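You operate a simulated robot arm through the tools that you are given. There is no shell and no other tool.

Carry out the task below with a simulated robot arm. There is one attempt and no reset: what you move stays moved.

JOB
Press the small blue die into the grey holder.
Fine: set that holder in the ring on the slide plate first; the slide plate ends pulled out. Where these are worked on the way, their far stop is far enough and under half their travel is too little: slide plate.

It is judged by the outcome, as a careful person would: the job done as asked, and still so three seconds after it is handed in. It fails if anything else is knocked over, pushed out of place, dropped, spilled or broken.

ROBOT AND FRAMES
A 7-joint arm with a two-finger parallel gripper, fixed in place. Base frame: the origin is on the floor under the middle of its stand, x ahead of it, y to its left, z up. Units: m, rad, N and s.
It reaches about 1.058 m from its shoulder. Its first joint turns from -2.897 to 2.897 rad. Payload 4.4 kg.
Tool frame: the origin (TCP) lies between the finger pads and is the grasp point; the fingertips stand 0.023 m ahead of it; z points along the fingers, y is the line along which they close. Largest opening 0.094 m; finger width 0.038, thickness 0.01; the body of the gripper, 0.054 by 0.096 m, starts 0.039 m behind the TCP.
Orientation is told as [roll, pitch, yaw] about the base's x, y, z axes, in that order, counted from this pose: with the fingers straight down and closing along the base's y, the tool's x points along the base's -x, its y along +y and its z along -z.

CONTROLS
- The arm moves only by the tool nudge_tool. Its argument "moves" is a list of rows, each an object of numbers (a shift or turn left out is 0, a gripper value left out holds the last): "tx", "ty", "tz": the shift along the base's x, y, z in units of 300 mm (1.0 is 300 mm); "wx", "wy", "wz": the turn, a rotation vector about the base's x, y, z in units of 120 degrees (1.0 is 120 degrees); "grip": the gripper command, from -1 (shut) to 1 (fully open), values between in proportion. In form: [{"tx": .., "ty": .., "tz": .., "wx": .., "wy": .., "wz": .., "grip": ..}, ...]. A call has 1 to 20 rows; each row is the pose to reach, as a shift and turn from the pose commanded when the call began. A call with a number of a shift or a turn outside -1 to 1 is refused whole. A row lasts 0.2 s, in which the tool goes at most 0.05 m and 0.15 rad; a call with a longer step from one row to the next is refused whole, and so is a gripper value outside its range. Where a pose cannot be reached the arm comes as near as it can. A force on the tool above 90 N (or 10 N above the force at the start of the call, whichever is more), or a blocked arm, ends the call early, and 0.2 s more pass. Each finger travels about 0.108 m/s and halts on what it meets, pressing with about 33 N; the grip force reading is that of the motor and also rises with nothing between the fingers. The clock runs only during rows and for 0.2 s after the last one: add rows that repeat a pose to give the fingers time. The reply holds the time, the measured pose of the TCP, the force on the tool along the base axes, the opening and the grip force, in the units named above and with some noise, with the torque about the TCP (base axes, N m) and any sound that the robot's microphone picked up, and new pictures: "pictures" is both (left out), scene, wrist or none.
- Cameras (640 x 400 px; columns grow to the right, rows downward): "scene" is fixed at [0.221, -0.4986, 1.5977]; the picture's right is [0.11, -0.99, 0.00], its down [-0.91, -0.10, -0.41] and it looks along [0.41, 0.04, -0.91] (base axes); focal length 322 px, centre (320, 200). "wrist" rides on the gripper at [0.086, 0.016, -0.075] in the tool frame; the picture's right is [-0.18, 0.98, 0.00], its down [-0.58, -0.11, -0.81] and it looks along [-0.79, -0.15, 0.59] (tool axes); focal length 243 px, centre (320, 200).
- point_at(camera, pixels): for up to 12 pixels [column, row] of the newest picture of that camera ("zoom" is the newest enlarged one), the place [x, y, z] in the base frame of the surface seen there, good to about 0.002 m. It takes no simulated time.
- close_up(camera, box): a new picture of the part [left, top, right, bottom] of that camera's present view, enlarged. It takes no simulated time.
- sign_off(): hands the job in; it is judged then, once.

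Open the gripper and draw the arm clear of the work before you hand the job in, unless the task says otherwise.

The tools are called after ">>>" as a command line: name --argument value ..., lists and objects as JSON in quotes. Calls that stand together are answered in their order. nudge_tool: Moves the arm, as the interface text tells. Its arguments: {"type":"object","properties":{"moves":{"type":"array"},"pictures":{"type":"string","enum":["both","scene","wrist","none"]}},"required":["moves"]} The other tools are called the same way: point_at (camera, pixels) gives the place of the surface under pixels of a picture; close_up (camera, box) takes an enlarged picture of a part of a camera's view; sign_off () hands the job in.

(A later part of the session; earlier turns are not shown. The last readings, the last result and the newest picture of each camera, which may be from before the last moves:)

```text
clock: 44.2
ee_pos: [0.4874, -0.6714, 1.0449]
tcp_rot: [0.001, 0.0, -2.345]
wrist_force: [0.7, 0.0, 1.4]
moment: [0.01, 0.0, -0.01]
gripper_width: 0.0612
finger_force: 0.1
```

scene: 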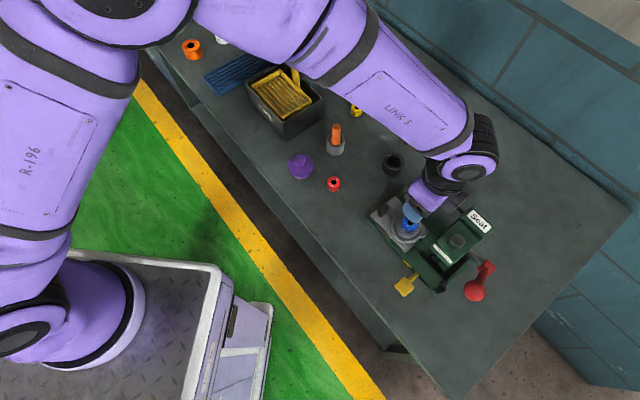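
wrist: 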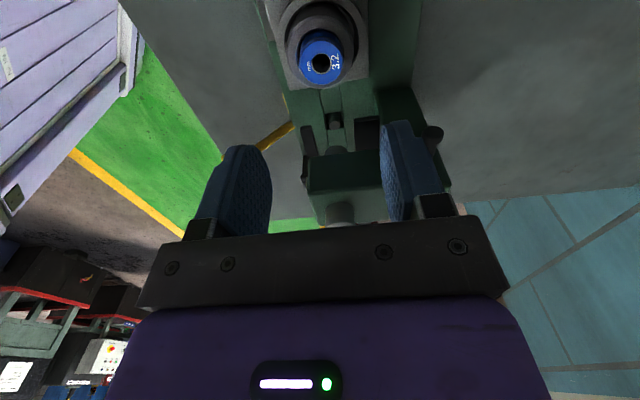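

The die stands in the holder at (321,58). I'll check its height and tilt and get more detail on the fork height.

>>> close_up --camera "wrist" --box '[270, 0, 370, 100]'

>>> point_at --camera "wrist" --pixels '[[303, 66], [338, 66], [321, 46], [321, 82], [308, 52], [334, 50], [308, 78], [334, 76], [292, 50], [350, 45]]'

>>> close_up --camera "wrist" --box '[270, 90, 410, 230]'

```text
4.00 times, centred on (320, 50) of wrist
```

zoom: 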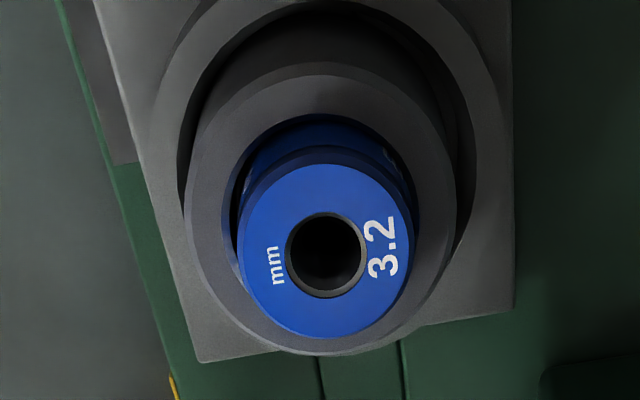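

```text
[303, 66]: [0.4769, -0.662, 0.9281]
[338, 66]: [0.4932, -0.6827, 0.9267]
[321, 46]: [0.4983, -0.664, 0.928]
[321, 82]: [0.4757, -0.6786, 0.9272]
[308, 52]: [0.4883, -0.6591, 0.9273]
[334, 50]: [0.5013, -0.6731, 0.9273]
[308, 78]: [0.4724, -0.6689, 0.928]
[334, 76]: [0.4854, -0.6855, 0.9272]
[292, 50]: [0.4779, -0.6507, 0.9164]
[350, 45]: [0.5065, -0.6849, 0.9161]
```

```text
2.86 times, centred on (340, 160) of wrist
```

zoom: 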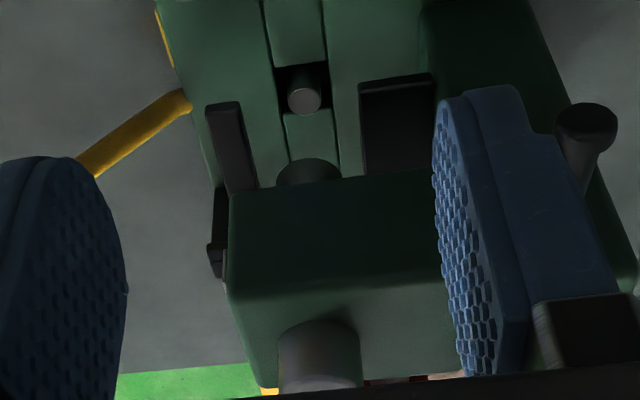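

The die stands flat at z 0.9275 (bottom on the bore's ledge). Before sliding, I'll measure the press head's front face, ram bottom, fork edges and the slide's knob for clearance.

>>> close_up --camera "wrist" --box '[270, 90, 410, 230]'

>>> point_at --camera "zoom" --pixels '[[330, 200], [330, 280], [245, 200], [440, 185], [330, 300], [310, 170], [300, 165], [222, 105], [395, 80], [320, 350], [305, 95], [400, 170]]'

>>> point_at --camera "scene" --pixels '[[384, 208], [381, 211], [387, 207], [384, 213], [459, 243], [443, 228], [436, 250], [449, 261], [470, 232], [458, 215], [479, 291], [487, 265]]'

```text
2.86 times, centred on (340, 160) of wrist
```

zoom: 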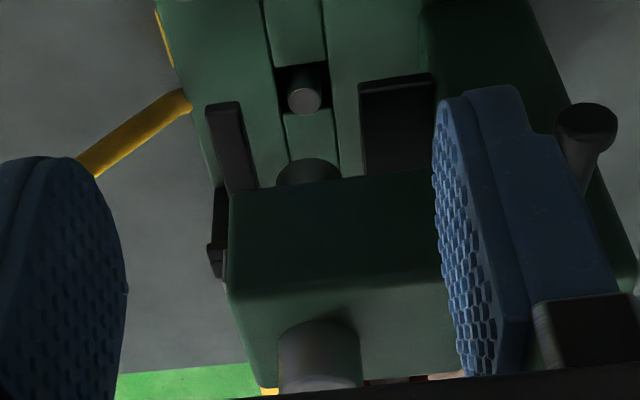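

```text
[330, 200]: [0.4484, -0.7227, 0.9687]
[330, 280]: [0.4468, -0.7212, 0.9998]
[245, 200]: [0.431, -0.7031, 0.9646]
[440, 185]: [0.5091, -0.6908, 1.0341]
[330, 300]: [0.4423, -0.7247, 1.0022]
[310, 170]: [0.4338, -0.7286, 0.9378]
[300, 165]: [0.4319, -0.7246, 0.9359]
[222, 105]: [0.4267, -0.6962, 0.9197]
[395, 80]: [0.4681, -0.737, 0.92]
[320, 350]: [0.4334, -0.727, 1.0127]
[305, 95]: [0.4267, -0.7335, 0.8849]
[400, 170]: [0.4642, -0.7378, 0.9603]
```

```text
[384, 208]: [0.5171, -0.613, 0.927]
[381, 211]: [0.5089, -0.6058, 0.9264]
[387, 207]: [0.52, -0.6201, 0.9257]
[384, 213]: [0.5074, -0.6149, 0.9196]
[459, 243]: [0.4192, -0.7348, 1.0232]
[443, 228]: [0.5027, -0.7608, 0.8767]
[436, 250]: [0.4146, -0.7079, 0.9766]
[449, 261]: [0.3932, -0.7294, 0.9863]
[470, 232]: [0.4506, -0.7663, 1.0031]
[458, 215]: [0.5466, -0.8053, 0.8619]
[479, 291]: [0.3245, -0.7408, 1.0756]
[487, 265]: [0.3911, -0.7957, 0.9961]
```

Head front face is ~63 mm ahead of the ring, its underside z≈0.96, ram bottom ≈0.936, die top 0.9275 — enough clearance. I'll move above the slide's knob at about (0.5165,-0.607) to grip it.

>>> nudge_tool --moves '[{"tx": 0.025, "ty": 0.055, "grip": 0.3}, {"tx": 0.05, "ty": 0.11, "grip": 0.3}, {"tx": 0.075, "ty": 0.165, "grip": 0.3}, {"tx": 0.098, "ty": 0.215, "grip": 0.3}, {"tx": 0.098, "ty": 0.215, "grip": 0.3}]'

```text
clock: 45.4
ee_pos: [0.5179, -0.6078, 1.0466]
tcp_rot: [-0.001, 0.001, -2.345]
wrist_force: [0.7, -0.1, 0.4]
moment: [-0.01, -0.01, 0.01]
gripper_width: 0.0612
finger_force: 0.0
```

scene: 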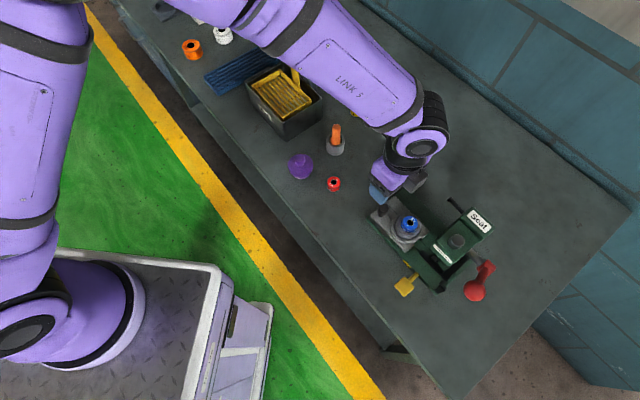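
wrist: 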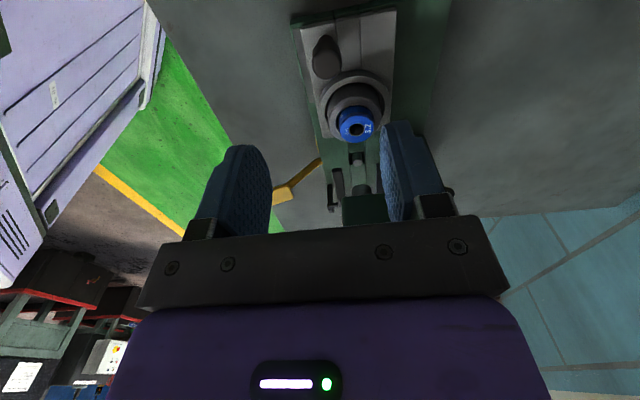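

The knob appears at (326,62). I'll zoom in and measure it, plus the slide's edges for the travel direction.

>>> close_up --camera "wrist" --box '[280, 0, 420, 150]'

>>> point_at --camera "wrist" --pixels '[[326, 66], [316, 67], [337, 67], [326, 58], [326, 75], [326, 45], [303, 32], [326, 132], [395, 15], [391, 120], [357, 155], [345, 130]]'

```text
2.67 times, centred on (350, 75) of wrist
```

zoom: 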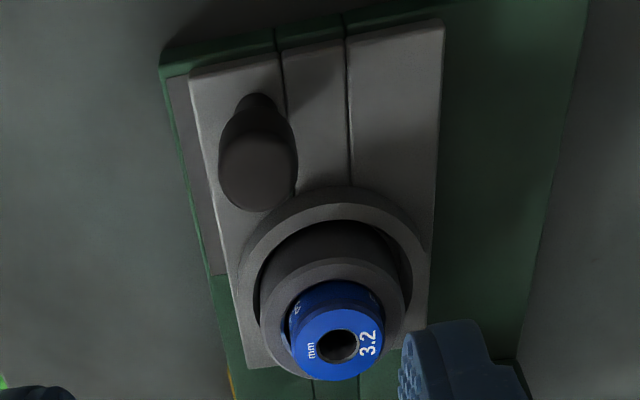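

```text
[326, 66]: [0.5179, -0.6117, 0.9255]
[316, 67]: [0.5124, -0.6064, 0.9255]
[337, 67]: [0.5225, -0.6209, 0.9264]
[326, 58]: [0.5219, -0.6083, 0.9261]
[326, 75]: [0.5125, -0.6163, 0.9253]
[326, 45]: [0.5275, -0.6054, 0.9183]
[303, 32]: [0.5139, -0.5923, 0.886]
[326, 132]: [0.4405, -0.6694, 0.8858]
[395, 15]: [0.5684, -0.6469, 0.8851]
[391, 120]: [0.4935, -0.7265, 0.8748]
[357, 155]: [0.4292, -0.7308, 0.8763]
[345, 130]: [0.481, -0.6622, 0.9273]
```

Knob centre ≈(0.5185,-0.6125), radius ≈11 mm, top 0.926. I'll centre over it and descend so the fingertips stop ~8 mm above the plate.

>>> nudge_tool --moves '[{"tx": 0.0035, "ty": -0.0157, "tz": -0.1, "grip": 0.3}, {"tx": 0.0035, "ty": -0.0157, "tz": -0.22, "grip": 0.3}, {"tx": 0.0035, "ty": -0.0157, "tz": -0.32, "grip": 0.3}, {"tx": 0.0035, "ty": -0.0157, "tz": -0.39, "grip": 0.3}, {"tx": 0.0035, "ty": -0.0157, "tz": -0.427, "grip": 0.3}, {"tx": 0.0035, "ty": -0.0157, "tz": -0.427, "grip": 0.3}]'

```text
clock: 46.8
ee_pos: [0.5203, -0.6131, 0.9163]
tcp_rot: [0.001, 0.0, -2.347]
wrist_force: [-0.1, 0.4, -1.2]
moment: [0.02, -0.01, 0.01]
gripper_width: 0.0612
finger_force: 0.0
```

scene: 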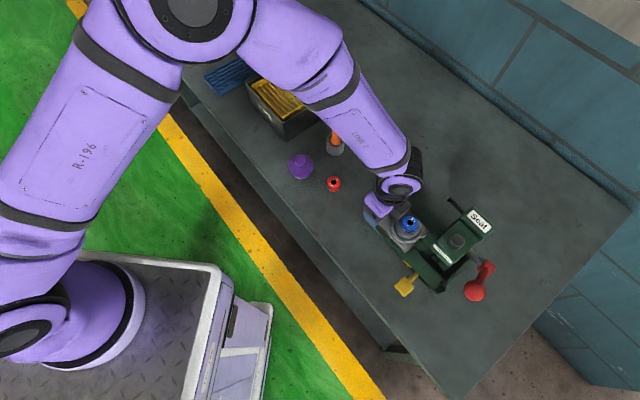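
wrist: 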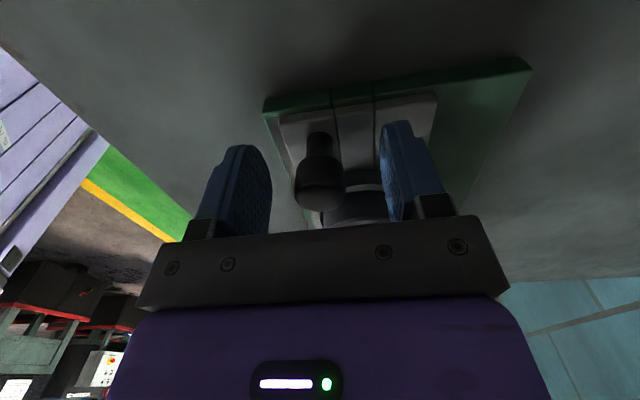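

The knob is centred between the fingers at (320,185). I'll close on it.

>>> nudge_tool --moves '[{"grip": 0.0}, {"grip": -0.3}, {"grip": -0.6}, {"grip": -1}, {"grip": -1}]'

```text
clock: 48.0
ee_pos: [0.5184, -0.6121, 0.9151]
tcp_rot: [-0.001, -0.001, -2.347]
wrist_force: [-3.2, 3.9, -1.5]
moment: [-0.15, -0.23, -0.04]
gripper_width: 0.0237
finger_force: 45.3
```

scene: 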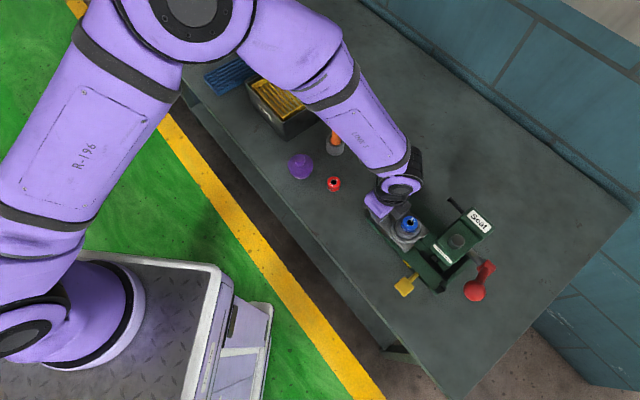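
wrist: 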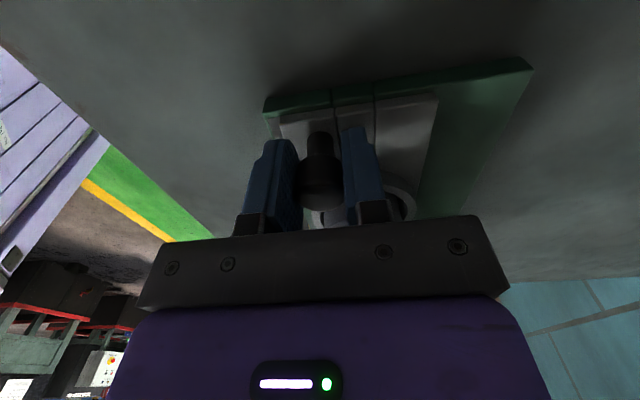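

The knob is gripped (0.0237). I'll push the slide inwards 20 mm along (-0.70,-0.713) slowly and check the drag force.

>>> nudge_tool --moves '[{"tx": -0.0137, "ty": -0.0099, "grip": -1}, {"tx": -0.0253, "ty": -0.0218, "grip": -1}, {"tx": -0.037, "ty": -0.0336, "grip": -1}, {"tx": -0.0487, "ty": -0.0455, "grip": -1}, {"tx": -0.0487, "ty": -0.0455, "grip": -1}]'

```text
clock: 49.2
ee_pos: [0.5057, -0.6265, 0.9162]
tcp_rot: [0.0, -0.001, -2.345]
wrist_force: [16.5, -15.7, -21.5]
moment: [0.11, -0.66, 0.04]
gripper_width: 0.024
finger_force: 44.9
```

scene: 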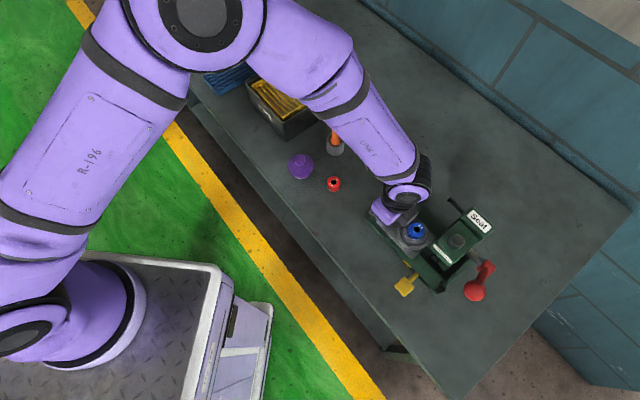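
wrist: 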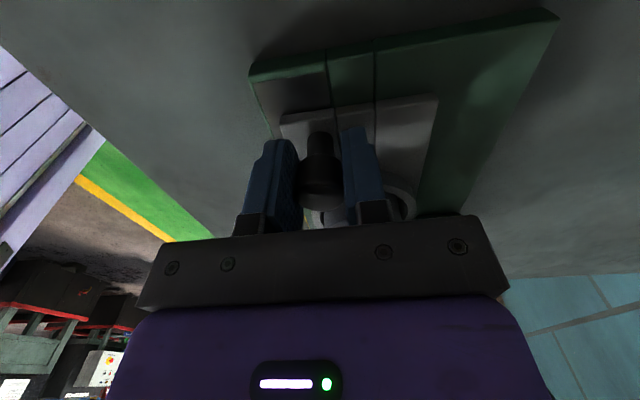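

The slide follows freely (no drag along it), but 23 N sideways and -21 N in z show I'm slightly off the rail line. I'll measure the rail direction more precisely from the scene before continuing.

>>> close_up --camera "scene" --box '[360, 180, 480, 300]'

```text
3.33 times, centred on (420, 240) of scene
```

zoom: 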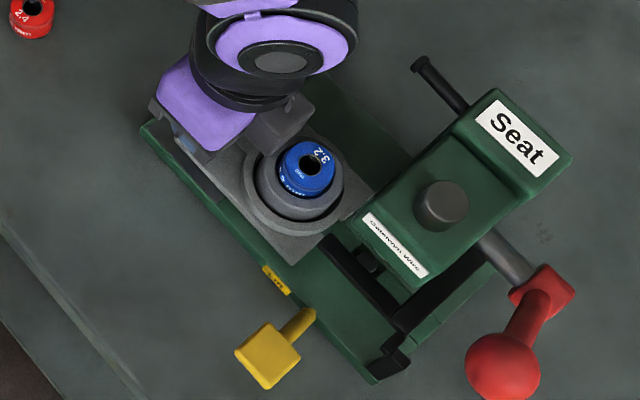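

>>> point_at --camera "zoom" --pixels '[[143, 130], [160, 150], [200, 193], [240, 238], [262, 262], [300, 302], [330, 335], [360, 368], [372, 380], [220, 230], [255, 255], [345, 215]]'

```text
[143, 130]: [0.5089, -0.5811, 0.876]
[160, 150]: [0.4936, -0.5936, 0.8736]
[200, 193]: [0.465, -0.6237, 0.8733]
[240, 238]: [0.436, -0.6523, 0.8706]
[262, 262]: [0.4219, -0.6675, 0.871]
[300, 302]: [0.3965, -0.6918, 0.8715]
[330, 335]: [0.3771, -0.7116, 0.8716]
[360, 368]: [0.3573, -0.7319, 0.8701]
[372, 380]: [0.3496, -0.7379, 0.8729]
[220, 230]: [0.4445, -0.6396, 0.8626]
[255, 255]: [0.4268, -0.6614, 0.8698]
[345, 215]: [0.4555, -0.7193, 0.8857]
```

The rail runs at 45.0°. I'll correct the lateral and vertical bias and continue 12 mm inward, then check the holder's clearance under the fork.

>>> nudge_tool --moves '[{"tx": 0.003, "ty": -0.003, "tz": -0.0025, "grip": -1}, {"tx": -0.0065, "ty": -0.0125, "tz": -0.0025, "grip": -1}, {"tx": -0.016, "ty": -0.022, "tz": -0.0025, "grip": -1}, {"tx": -0.0255, "ty": -0.0315, "tz": -0.0025, "grip": -1}, {"tx": -0.0255, "ty": -0.0315, "tz": -0.0025, "grip": -1}]'

>>> close_up --camera "scene" --box '[390, 210, 470, 280]'

```text
clock: 50.4
ee_pos: [0.496, -0.6351, 0.9162]
tcp_rot: [-0.003, -0.002, -2.348]
wrist_force: [-2.2, 1.3, -25.9]
moment: [-0.68, 0.2, 0.03]
gripper_width: 0.0238
finger_force: 45.4
```

scene: 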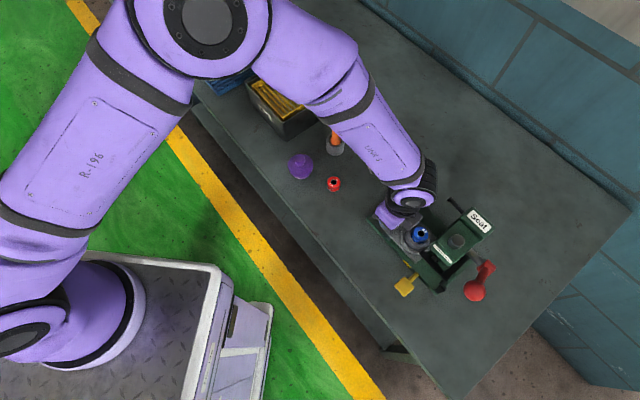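
wrist: 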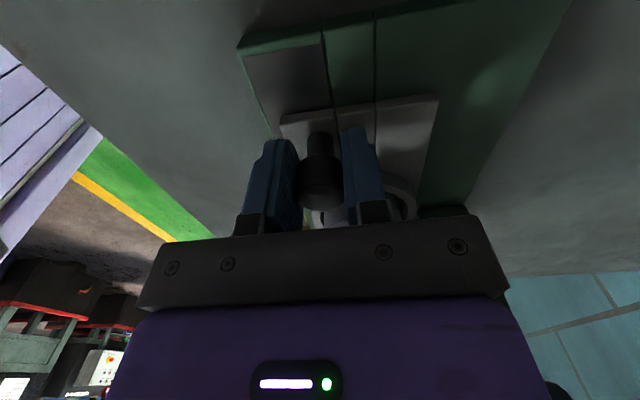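

```text
5.71 times, centred on (430, 245) of scene
```

zoom: 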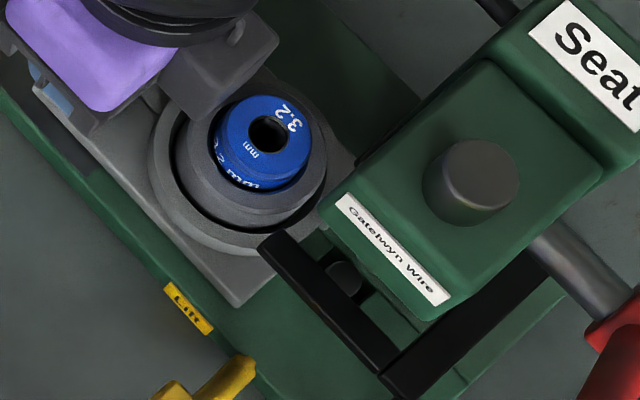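

Lateral force is now small; the z force (-26 N) means I should ease down a bit. First I'll sample across the front fork bar to find its bottom height versus the holder's rim (0.916).

>>> point_at --camera "zoom" --pixels '[[300, 312], [306, 308], [310, 304], [314, 300], [318, 296], [324, 291], [330, 286], [336, 282], [262, 243], [268, 250], [266, 256], [275, 238]]'

>>> point_at --camera "zoom" --pixels '[[265, 205], [262, 150], [300, 150], [230, 150], [250, 180], [290, 180], [180, 160], [320, 180], [255, 240], [240, 300], [250, 215], [215, 205]]'

```text
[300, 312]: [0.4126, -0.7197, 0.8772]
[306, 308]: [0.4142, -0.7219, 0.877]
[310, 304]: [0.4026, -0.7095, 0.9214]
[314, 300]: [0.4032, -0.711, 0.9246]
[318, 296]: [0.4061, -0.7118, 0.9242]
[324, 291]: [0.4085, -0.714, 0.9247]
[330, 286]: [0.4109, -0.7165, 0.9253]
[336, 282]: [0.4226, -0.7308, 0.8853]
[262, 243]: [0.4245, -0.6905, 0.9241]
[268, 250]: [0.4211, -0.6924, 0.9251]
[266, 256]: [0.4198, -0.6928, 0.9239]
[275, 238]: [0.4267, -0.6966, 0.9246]
```

```text
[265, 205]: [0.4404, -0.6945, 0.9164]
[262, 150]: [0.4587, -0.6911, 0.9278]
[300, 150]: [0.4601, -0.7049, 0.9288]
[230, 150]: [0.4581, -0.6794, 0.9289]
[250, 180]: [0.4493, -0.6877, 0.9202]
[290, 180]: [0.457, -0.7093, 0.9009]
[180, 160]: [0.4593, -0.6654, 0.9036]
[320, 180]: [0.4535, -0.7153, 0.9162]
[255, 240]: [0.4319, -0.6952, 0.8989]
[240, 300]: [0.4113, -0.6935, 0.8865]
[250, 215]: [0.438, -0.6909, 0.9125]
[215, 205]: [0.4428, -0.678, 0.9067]
```

Bar top 0.9245, bottom ≈0.92, holder rim 0.9164: it clears. I'll ease down ~1.2 mm and continue 18 mm inward.

>>> nudge_tool --moves '[{"tz": -0.004, "grip": -1}, {"tx": -0.01, "ty": -0.01, "tz": -0.004, "grip": -1}, {"tx": -0.02, "ty": -0.02, "tz": -0.004, "grip": -1}, {"tx": -0.03, "ty": -0.03, "tz": -0.004, "grip": -1}, {"tx": -0.042, "ty": -0.042, "tz": -0.004, "grip": -1}, {"tx": -0.042, "ty": -0.042, "tz": -0.004, "grip": -1}]'

>>> close_up --camera "scene" --box '[390, 210, 470, 280]'

```text
clock: 51.8
ee_pos: [0.4832, -0.6481, 0.9163]
tcp_rot: [-0.002, 0.001, -2.344]
wrist_force: [-5.9, 4.3, -17.4]
moment: [-0.07, -0.38, -0.03]
gripper_width: 0.0234
finger_force: 45.1
```

scene: 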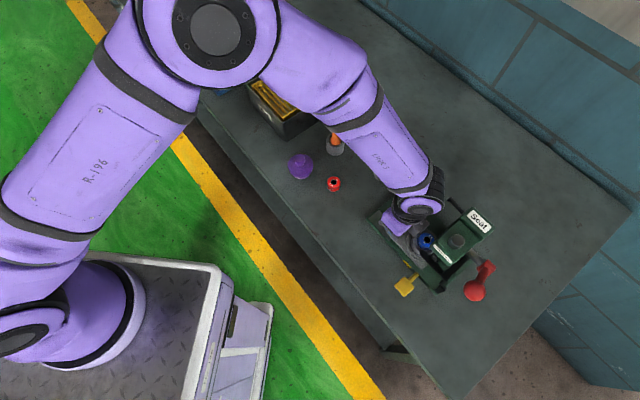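
wrist: 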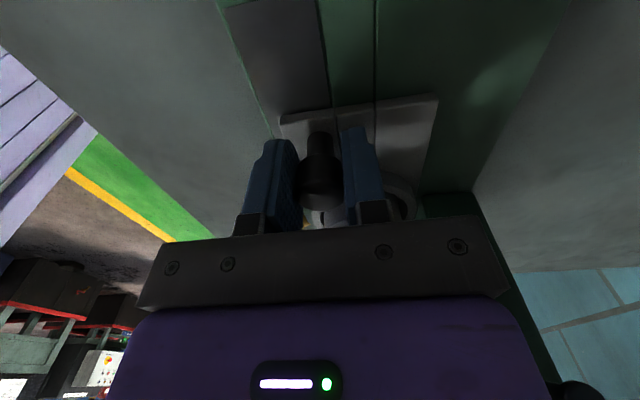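

```text
5.71 times, centred on (430, 245) of scene
```

zoom: 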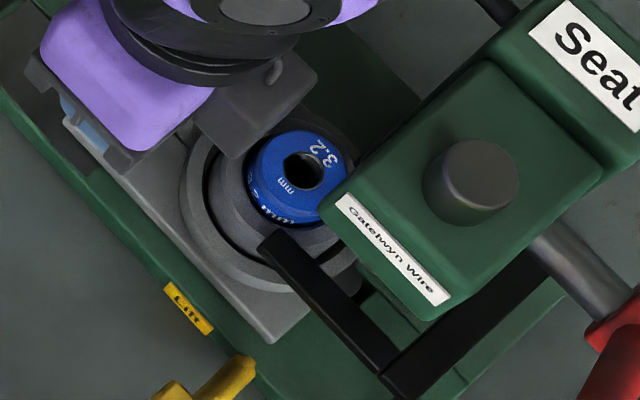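

The die passes between the bars well and the drag is ~1 N. I'll continue another 18 mm, easing down slightly.

>>> nudge_tool --moves '[{"tx": 0.001, "ty": -0.001, "tz": -0.003, "grip": -1}, {"tx": -0.009, "ty": -0.011, "tz": -0.003, "grip": -1}, {"tx": -0.019, "ty": -0.021, "tz": -0.003, "grip": -1}, {"tx": -0.029, "ty": -0.031, "tz": -0.003, "grip": -1}, {"tx": -0.041, "ty": -0.043, "tz": -0.003, "grip": -1}, {"tx": -0.041, "ty": -0.043, "tz": -0.003, "grip": -1}]'

>>> close_up --camera "scene" --box '[390, 210, 470, 280]'

```text
clock: 53.2
ee_pos: [0.4696, -0.662, 0.9165]
tcp_rot: [0.001, -0.001, -2.348]
wrist_force: [-17.4, 18.0, 22.7]
moment: [0.91, 0.01, -0.21]
gripper_width: 0.0239
finger_force: 45.2
```

scene: 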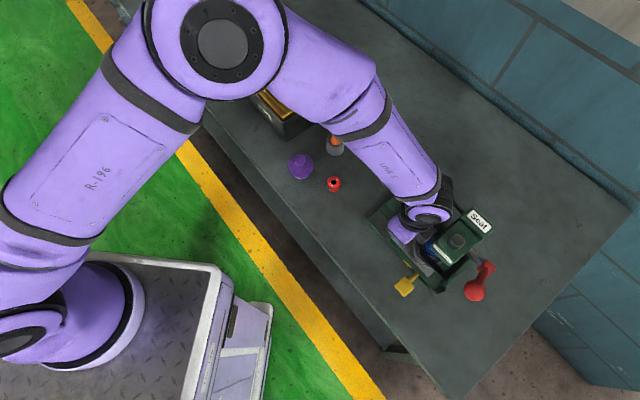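
wrist: 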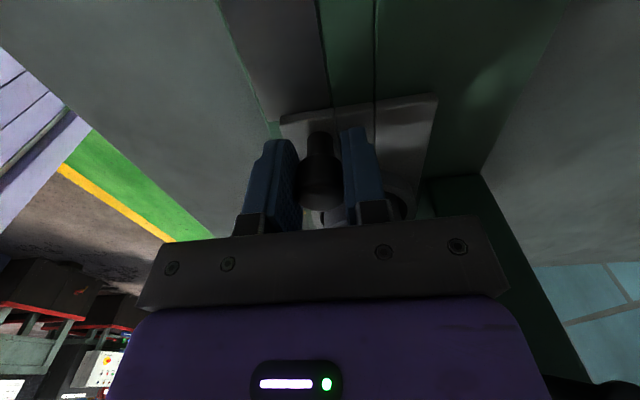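

```text
5.71 times, centred on (430, 245) of scene
```

zoom: 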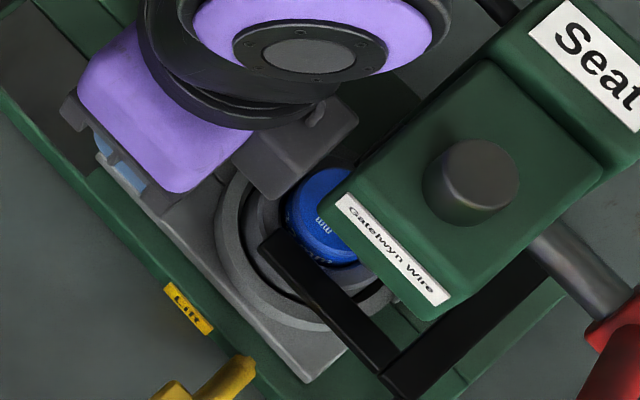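

The slide has gone ~70 mm. The grey finger carriage at (300,150) in the zoom approaches the head, so I'll measure its position before continuing.

>>> point_at --camera "zoom" --pixels '[[300, 140], [352, 118], [320, 165], [270, 195], [330, 150], [345, 135], [318, 112], [240, 160], [335, 205], [400, 140], [440, 95], [480, 70]]'

>>> close_up --camera "scene" --box '[405, 200, 455, 250]'

```text
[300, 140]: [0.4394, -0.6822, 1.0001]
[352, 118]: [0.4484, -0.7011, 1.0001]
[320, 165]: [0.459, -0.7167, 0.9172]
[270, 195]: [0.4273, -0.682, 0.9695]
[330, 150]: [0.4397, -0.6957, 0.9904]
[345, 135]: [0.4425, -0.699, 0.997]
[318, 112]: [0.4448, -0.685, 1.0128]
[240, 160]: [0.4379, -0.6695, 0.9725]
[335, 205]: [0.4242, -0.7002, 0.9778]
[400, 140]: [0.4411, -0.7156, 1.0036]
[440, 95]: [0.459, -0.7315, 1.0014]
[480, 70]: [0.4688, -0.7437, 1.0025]
```

```text
8.00 times, centred on (430, 225) of scene
```

zoom: 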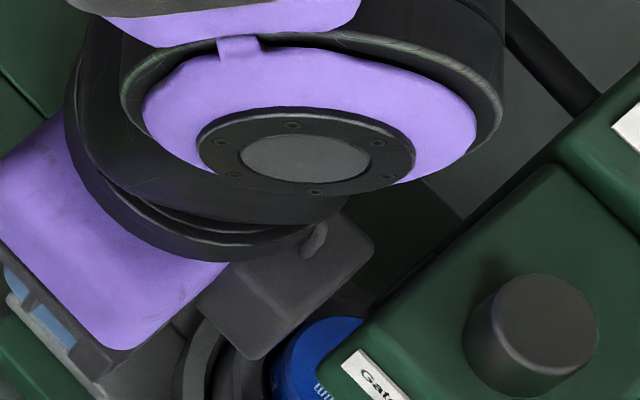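

The gripper's housing would reach the head (gap ~14 mm, remaining travel ~16 mm). I'll release the knob, rise, and instead push it from behind with closed fingers, which keeps the gripper 30 mm further out.

>>> nudge_tool --moves '[{"tx": -0.0012, "ty": 0.0012, "tz": 0.0015, "grip": -1}, {"tx": -0.0012, "ty": 0.0012, "tz": 0.0015, "grip": -0.3}, {"tx": -0.0012, "ty": 0.0012, "tz": 0.0015, "grip": 0.1}, {"tx": -0.0012, "ty": 0.0012, "tz": 0.0015, "grip": 0.1}, {"tx": -0.0012, "ty": 0.0012, "tz": 0.05, "grip": 0.1}, {"tx": -0.0012, "ty": 0.0012, "tz": 0.12, "grip": 0.1}, {"tx": -0.0012, "ty": 0.0012, "tz": 0.17, "grip": 0.1}, {"tx": 0.04, "ty": 0.04, "tz": 0.18, "grip": 0.1}, {"tx": 0.08, "ty": 0.08, "tz": 0.18, "grip": -0.4}, {"tx": 0.105, "ty": 0.107, "tz": 0.18, "grip": -1}, {"tx": 0.105, "ty": 0.107, "tz": 0.18, "grip": -1}]'

```text
clock: 55.6
ee_pos: [0.5028, -0.6298, 0.9681]
tcp_rot: [-0.001, 0.001, -2.346]
wrist_force: [0.2, 0.5, 0.8]
moment: [0.01, 0.0, -0.01]
gripper_width: 0.0002
finger_force: 33.0
```

scene: 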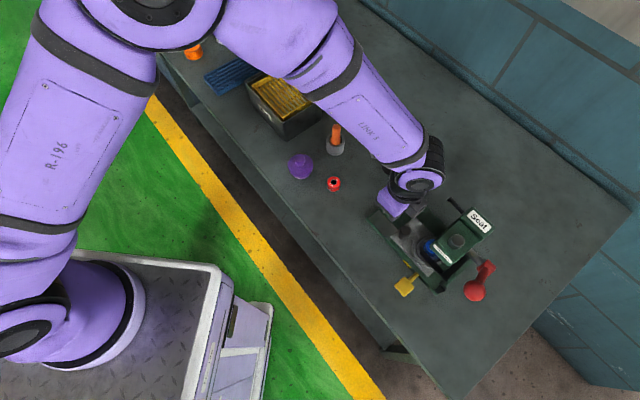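
wrist: 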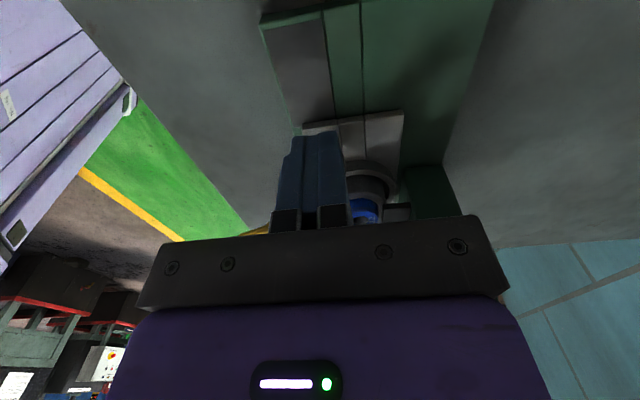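

TCP is 46 mm behind the knob with fingers closed. I'll lower to z≈0.917 and advance until near contact.

>>> nudge_tool --moves '[{"tz": -0.06, "grip": -1}, {"tz": -0.12, "grip": -1}, {"tz": -0.168, "grip": -1}, {"tx": -0.02, "ty": -0.019, "tz": -0.168, "grip": -1}, {"tx": -0.035, "ty": -0.033, "tz": -0.168, "grip": -1}, {"tx": -0.035, "ty": -0.033, "tz": -0.168, "grip": -1}]'

>>> close_up --camera "scene" --box '[385, 200, 465, 280]'

```text
clock: 57.0
ee_pos: [0.4933, -0.6385, 0.9196]
tcp_rot: [-0.001, 0.001, -2.346]
wrist_force: [0.1, -0.8, -0.1]
moment: [0.0, 0.01, 0.0]
gripper_width: 0.0
finger_force: 32.8
```

scene: 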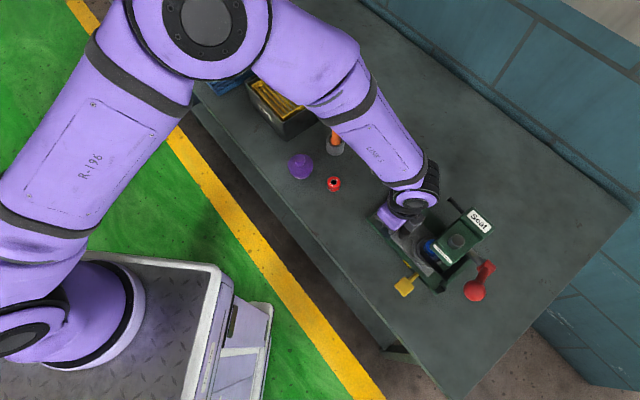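
wrist: 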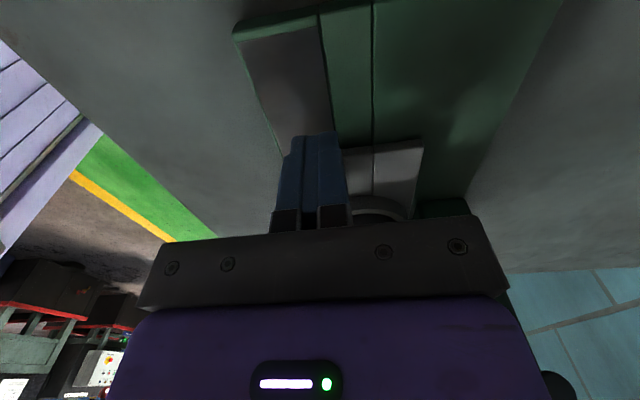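

```text
5.00 times, centred on (425, 240) of scene
```

zoom: 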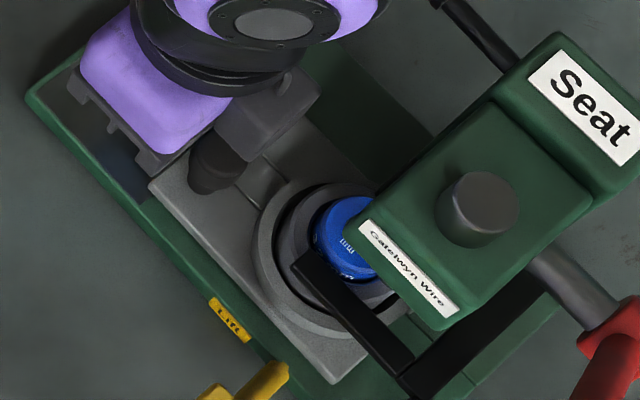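

Fingers are right behind the knob at (215,165). I'll push in 15 mm in small steps and watch for the stop.

>>> nudge_tool --moves '[{"tx": -0.007, "ty": -0.007, "grip": -1}, {"tx": -0.014, "ty": -0.014, "grip": -1}, {"tx": -0.021, "ty": -0.021, "grip": -1}, {"tx": -0.028, "ty": -0.028, "grip": -1}, {"tx": -0.035, "ty": -0.035, "grip": -1}, {"tx": -0.035, "ty": -0.035, "grip": -1}]'

>>> close_up --camera "scene" --box '[385, 200, 465, 280]'

```text
clock: 58.4
ee_pos: [0.4823, -0.6485, 0.9178]
tcp_rot: [0.001, 0.0, -2.347]
wrist_force: [0.4, 0.1, 0.6]
moment: [0.01, 0.0, 0.02]
gripper_width: 0.0
finger_force: 32.9
```

scene: 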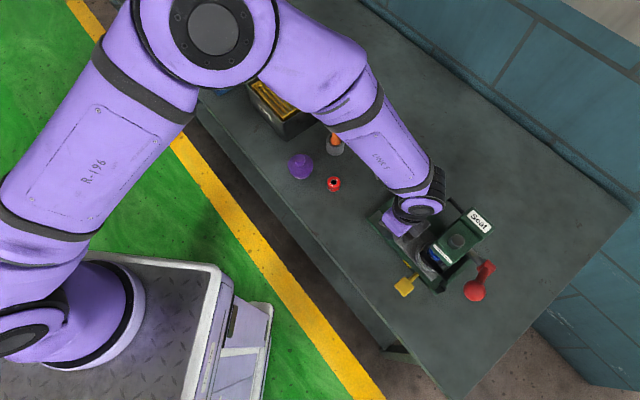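
wrist: 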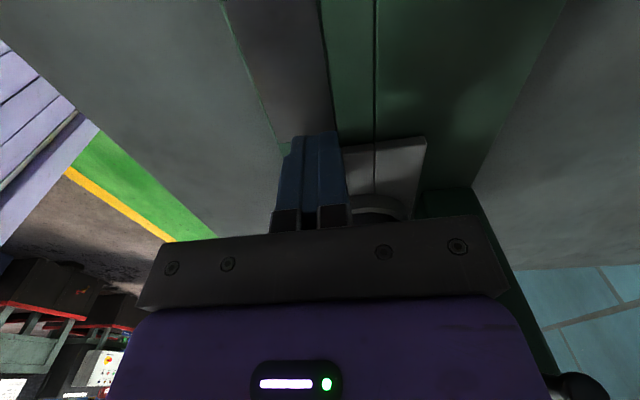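

```text
5.00 times, centred on (425, 240) of scene
```

zoom: 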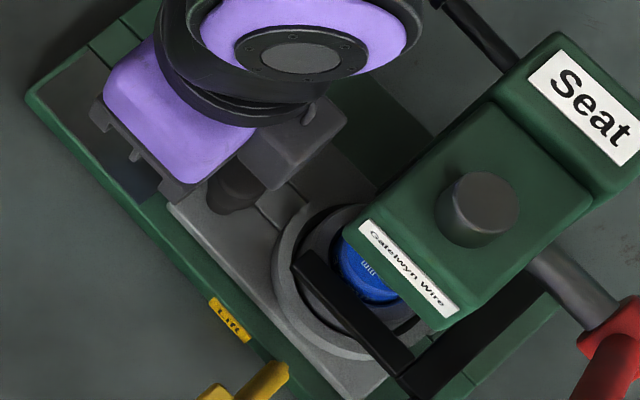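

The plate moved ~11 mm with negligible drag. I'll keep pushing in 2 mm steps until the force rises at the stop.

>>> nudge_tool --moves '[{"tx": -0.005, "ty": -0.005, "grip": -1}, {"tx": -0.01, "ty": -0.01, "grip": -1}, {"tx": -0.015, "ty": -0.015, "grip": -1}, {"tx": -0.02, "ty": -0.02, "grip": -1}, {"tx": -0.02, "ty": -0.02, "grip": -1}]'

>>> close_up --camera "scene" --box '[385, 200, 465, 280]'

```text
clock: 59.6
ee_pos: [0.4767, -0.6557, 0.9196]
tcp_rot: [0.001, 0.001, -2.345]
wrist_force: [2.3, 3.9, -1.1]
moment: [0.02, -0.03, -0.06]
gripper_width: 0.0001
finger_force: 32.7
```

scene: 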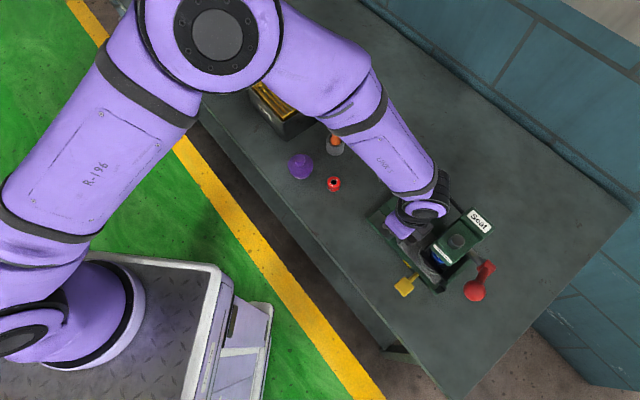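
wrist: 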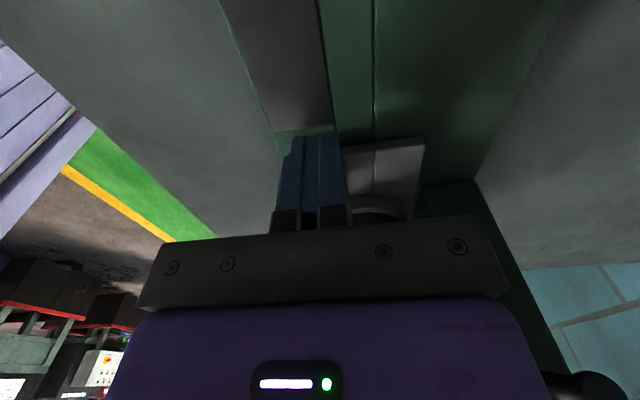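

```text
5.00 times, centred on (425, 240) of scene
```

zoom: 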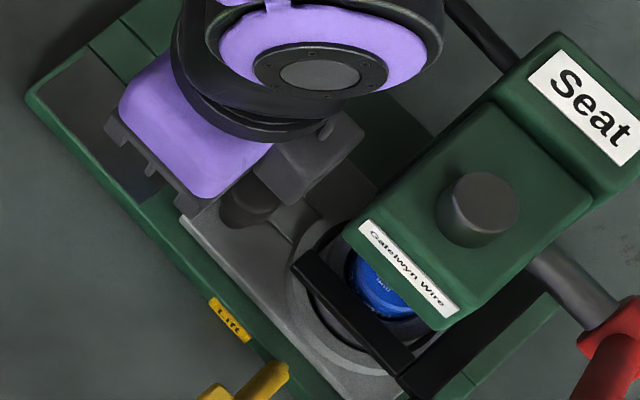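

Force has risen to 4.5 N along the slide; I'll push a few mm more to see whether this is the stop.

>>> nudge_tool --moves '[{"tx": -0.0035, "ty": -0.0035, "grip": -1}, {"tx": -0.007, "ty": -0.007, "grip": -1}, {"tx": -0.0105, "ty": -0.0105, "grip": -1}, {"tx": -0.0105, "ty": -0.0105, "grip": -1}]'

>>> close_up --camera "scene" --box '[385, 200, 465, 280]'

```text
clock: 60.6
ee_pos: [0.476, -0.6559, 0.9193]
tcp_rot: [-0.001, 0.002, -2.342]
wrist_force: [31.5, 35.0, 6.6]
moment: [-0.18, 0.17, -0.17]
gripper_width: 0.0002
finger_force: 33.3
```

scene: 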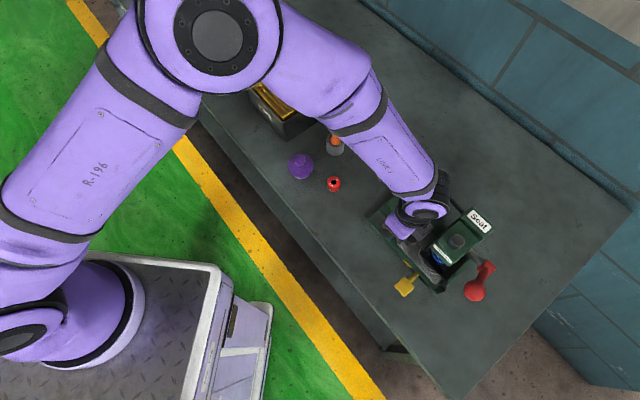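
wrist: 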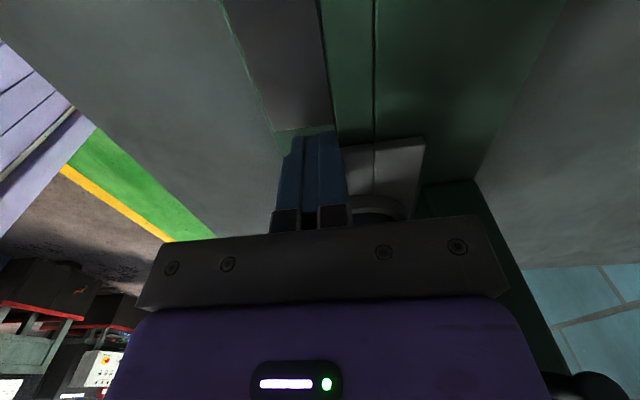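

```text
5.00 times, centred on (425, 240) of scene
```

zoom: 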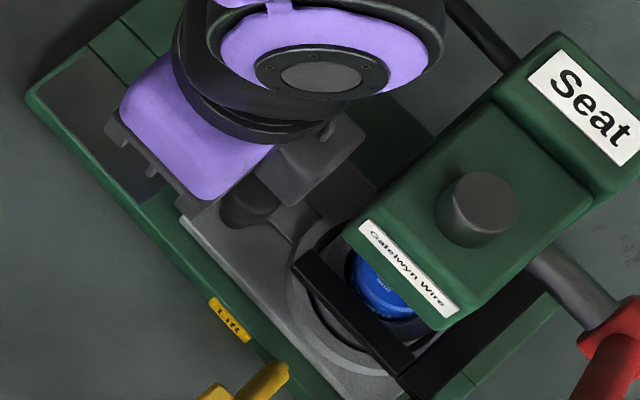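

47 N with no more motion: the slide is at its inner stop (travel ≈0.09 m), with the die under the ram. I'll back off, rise, and turn toward the red lever.

>>> nudge_tool --moves '[{"tx": 0.02, "ty": 0.02, "grip": -1}, {"tx": 0.045, "ty": 0.045, "grip": -1}, {"tx": 0.045, "ty": 0.045, "tz": 0.14, "grip": -1}, {"tx": 0.045, "ty": 0.045, "tz": 0.3, "grip": -1}, {"tx": 0.045, "ty": 0.045, "tz": 0.45, "grip": -1}, {"tx": 0.03, "ty": 0.03, "tz": 0.6, "wz": 0.068, "grip": -1}, {"tx": 0.0, "ty": 0.0, "tz": 0.72, "wz": 0.136, "grip": -1}, {"tx": -0.04, "ty": -0.02, "tz": 0.83, "wz": 0.204, "grip": -1}, {"tx": -0.08, "ty": -0.05, "tz": 0.9, "wz": 0.272, "grip": -1}, {"tx": -0.12, "ty": -0.07, "tz": 0.93, "wz": 0.34, "grip": -0.8}, {"tx": -0.17, "ty": -0.09, "tz": 0.95, "wz": 0.408, "grip": -0.4}, {"tx": -0.22, "ty": -0.12, "tz": 0.95, "wz": 0.476, "grip": 0}, {"tx": -0.27, "ty": -0.15, "tz": 0.95, "wz": 0.544, "grip": 0.3}, {"tx": -0.32, "ty": -0.18, "tz": 0.95, "wz": 0.612, "grip": 0.6}, {"tx": -0.37, "ty": -0.21, "tz": 0.95, "wz": 0.68, "grip": 0.8}, {"tx": -0.4, "ty": -0.24, "tz": 0.95, "wz": 0.75, "grip": 0.8}, {"tx": -0.4, "ty": -0.24, "tz": 0.95, "wz": 0.75, "grip": 0.8}]'

```text
clock: 64.2
ee_pos: [0.3528, -0.7301, 1.2022]
tcp_rot: [0.001, -0.001, -0.774]
wrist_force: [-0.3, 0.3, 0.2]
moment: [0.02, -0.02, 0.0]
gripper_width: 0.0844
finger_force: 0.1
```

scene: 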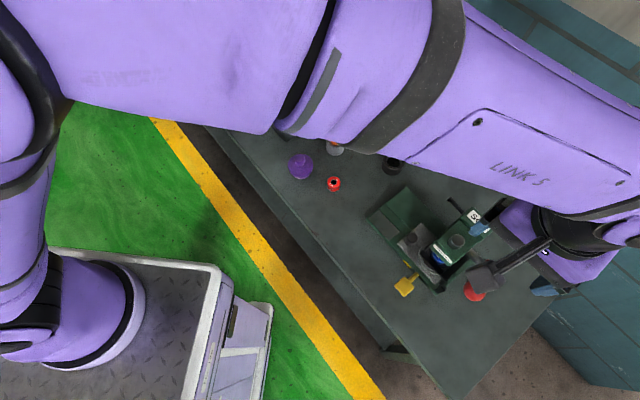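
wrist: 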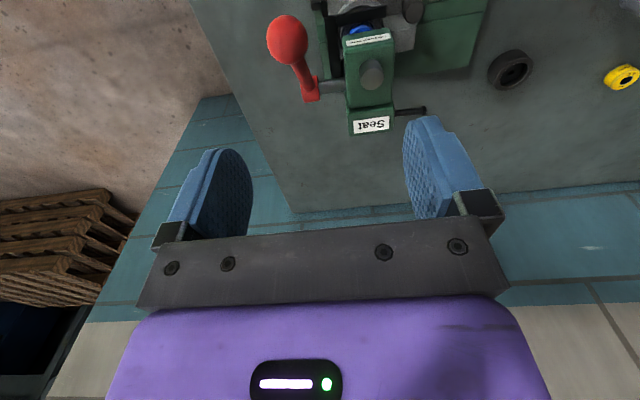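

The lever, head and slide are all visible from here. I'll zoom in and measure the lever's ball, hub and shaft.

>>> close_up --camera "wrist" --box '[250, 0, 440, 145]'

>>> point_at --camera "wrist" --pixels '[[287, 38], [270, 38], [304, 40], [287, 18], [287, 58], [300, 68], [310, 90], [318, 78], [330, 86], [340, 86], [311, 98], [372, 74]]'

>>> close_up --camera "scene" --box '[380, 200, 500, 310]'

```text
2.76 times, centred on (345, 72) of wrist
```

zoom: 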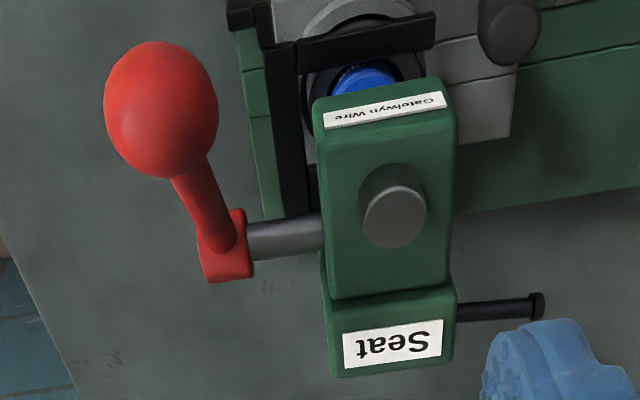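

```text
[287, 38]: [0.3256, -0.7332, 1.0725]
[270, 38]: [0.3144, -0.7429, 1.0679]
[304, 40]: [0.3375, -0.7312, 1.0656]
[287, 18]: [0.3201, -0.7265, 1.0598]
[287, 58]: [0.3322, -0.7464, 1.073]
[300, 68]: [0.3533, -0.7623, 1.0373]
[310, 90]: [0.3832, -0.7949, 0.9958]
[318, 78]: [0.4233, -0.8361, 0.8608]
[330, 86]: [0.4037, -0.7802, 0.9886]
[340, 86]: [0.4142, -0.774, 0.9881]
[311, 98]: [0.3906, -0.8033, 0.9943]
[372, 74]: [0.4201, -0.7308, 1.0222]
```

```text
3.64 times, centred on (440, 255) of scene
```

zoom: 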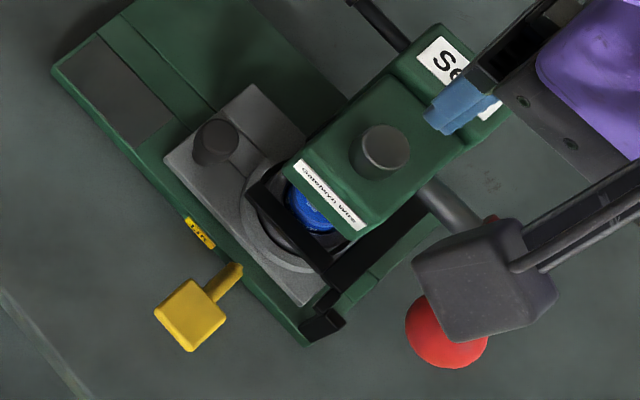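

From the points: ball centre ≈(0.327,-0.7415,1.0555), radius ≈19 mm; pivot axis parallel to the slide at z≈0.98, lever length ≈0.112 m at 42° above horizontal. I'll move above the ball and check alignment.

>>> nudge_tool --moves '[{"tx": -0.03, "ty": -0.013, "tz": -0.05, "grip": 0.8}, {"tx": -0.06, "ty": -0.026, "tz": -0.12, "grip": 0.8}, {"tx": -0.086, "ty": -0.038, "tz": -0.2, "grip": 0.8}, {"tx": -0.086, "ty": -0.038, "tz": -0.25, "grip": 0.8}, {"tx": -0.086, "ty": -0.038, "tz": -0.25, "grip": 0.8}]'

```text
clock: 65.4
ee_pos: [0.3256, -0.7411, 1.1279]
tcp_rot: [0.0, 0.0, -0.775]
wrist_force: [-0.4, 0.0, 0.3]
moment: [0.0, -0.01, 0.01]
gripper_width: 0.0845
finger_force: 0.1
```

scene: 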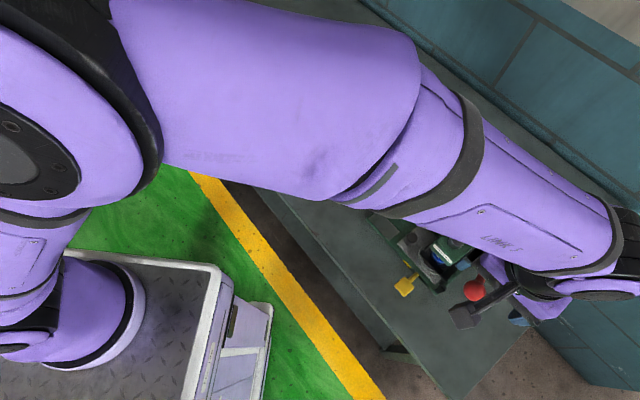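
wrist: 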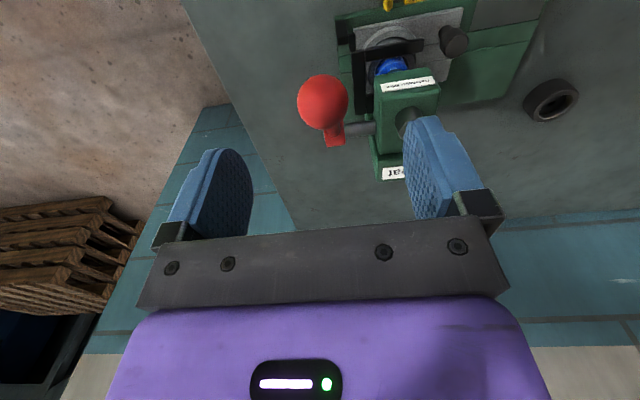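

The ball is at (323,101), a few mm off the TCP axis. I'll shift (+2.4,-1.2) mm, descend to the ball's centre and close on it.

>>> nudge_tool --moves '[{"tx": 0.008, "ty": -0.004, "tz": -0.06, "grip": 0.8}, {"tx": 0.008, "ty": -0.004, "tz": -0.13, "grip": 0.8}, {"tx": 0.008, "ty": -0.004, "tz": -0.2, "grip": 0.8}, {"tx": 0.008, "ty": -0.004, "tz": -0.238, "grip": 0.8}, {"tx": 0.008, "ty": -0.004, "tz": -0.238, "grip": 0.8}]' --pictures "wrist"

```text
clock: 66.6
ee_pos: [0.3289, -0.7452, 1.057]
tcp_rot: [0.0, 0.0, -0.774]
wrist_force: [1.3, -0.1, -0.3]
moment: [-0.04, 0.0, 0.01]
gripper_width: 0.0846
finger_force: 0.0
```

wrist: 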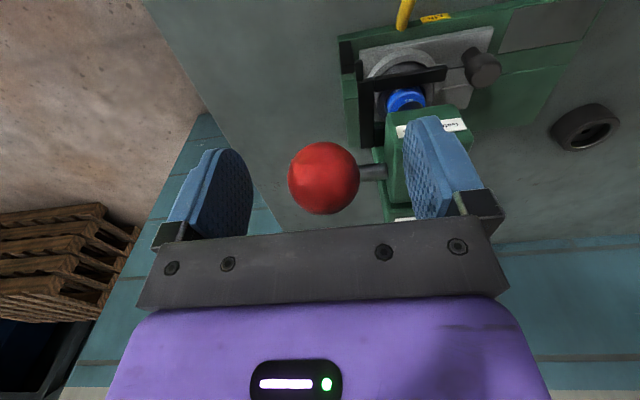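

The ball is centred at (323,178) between the fingers. I'll close on it.

>>> nudge_tool --moves '[{"grip": 0.4}, {"grip": 0.0}, {"grip": -0.4}, {"grip": -1}, {"grip": -1}]' --pictures "wrist"

```text
clock: 67.8
ee_pos: [0.3312, -0.7428, 1.0571]
tcp_rot: [0.0, -0.001, -0.774]
wrist_force: [10.7, 18.5, 0.5]
moment: [0.22, 0.01, 0.03]
gripper_width: 0.0332
finger_force: 45.3
```

wrist: 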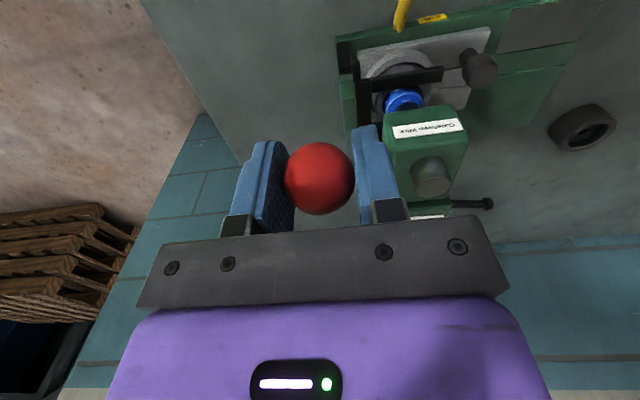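

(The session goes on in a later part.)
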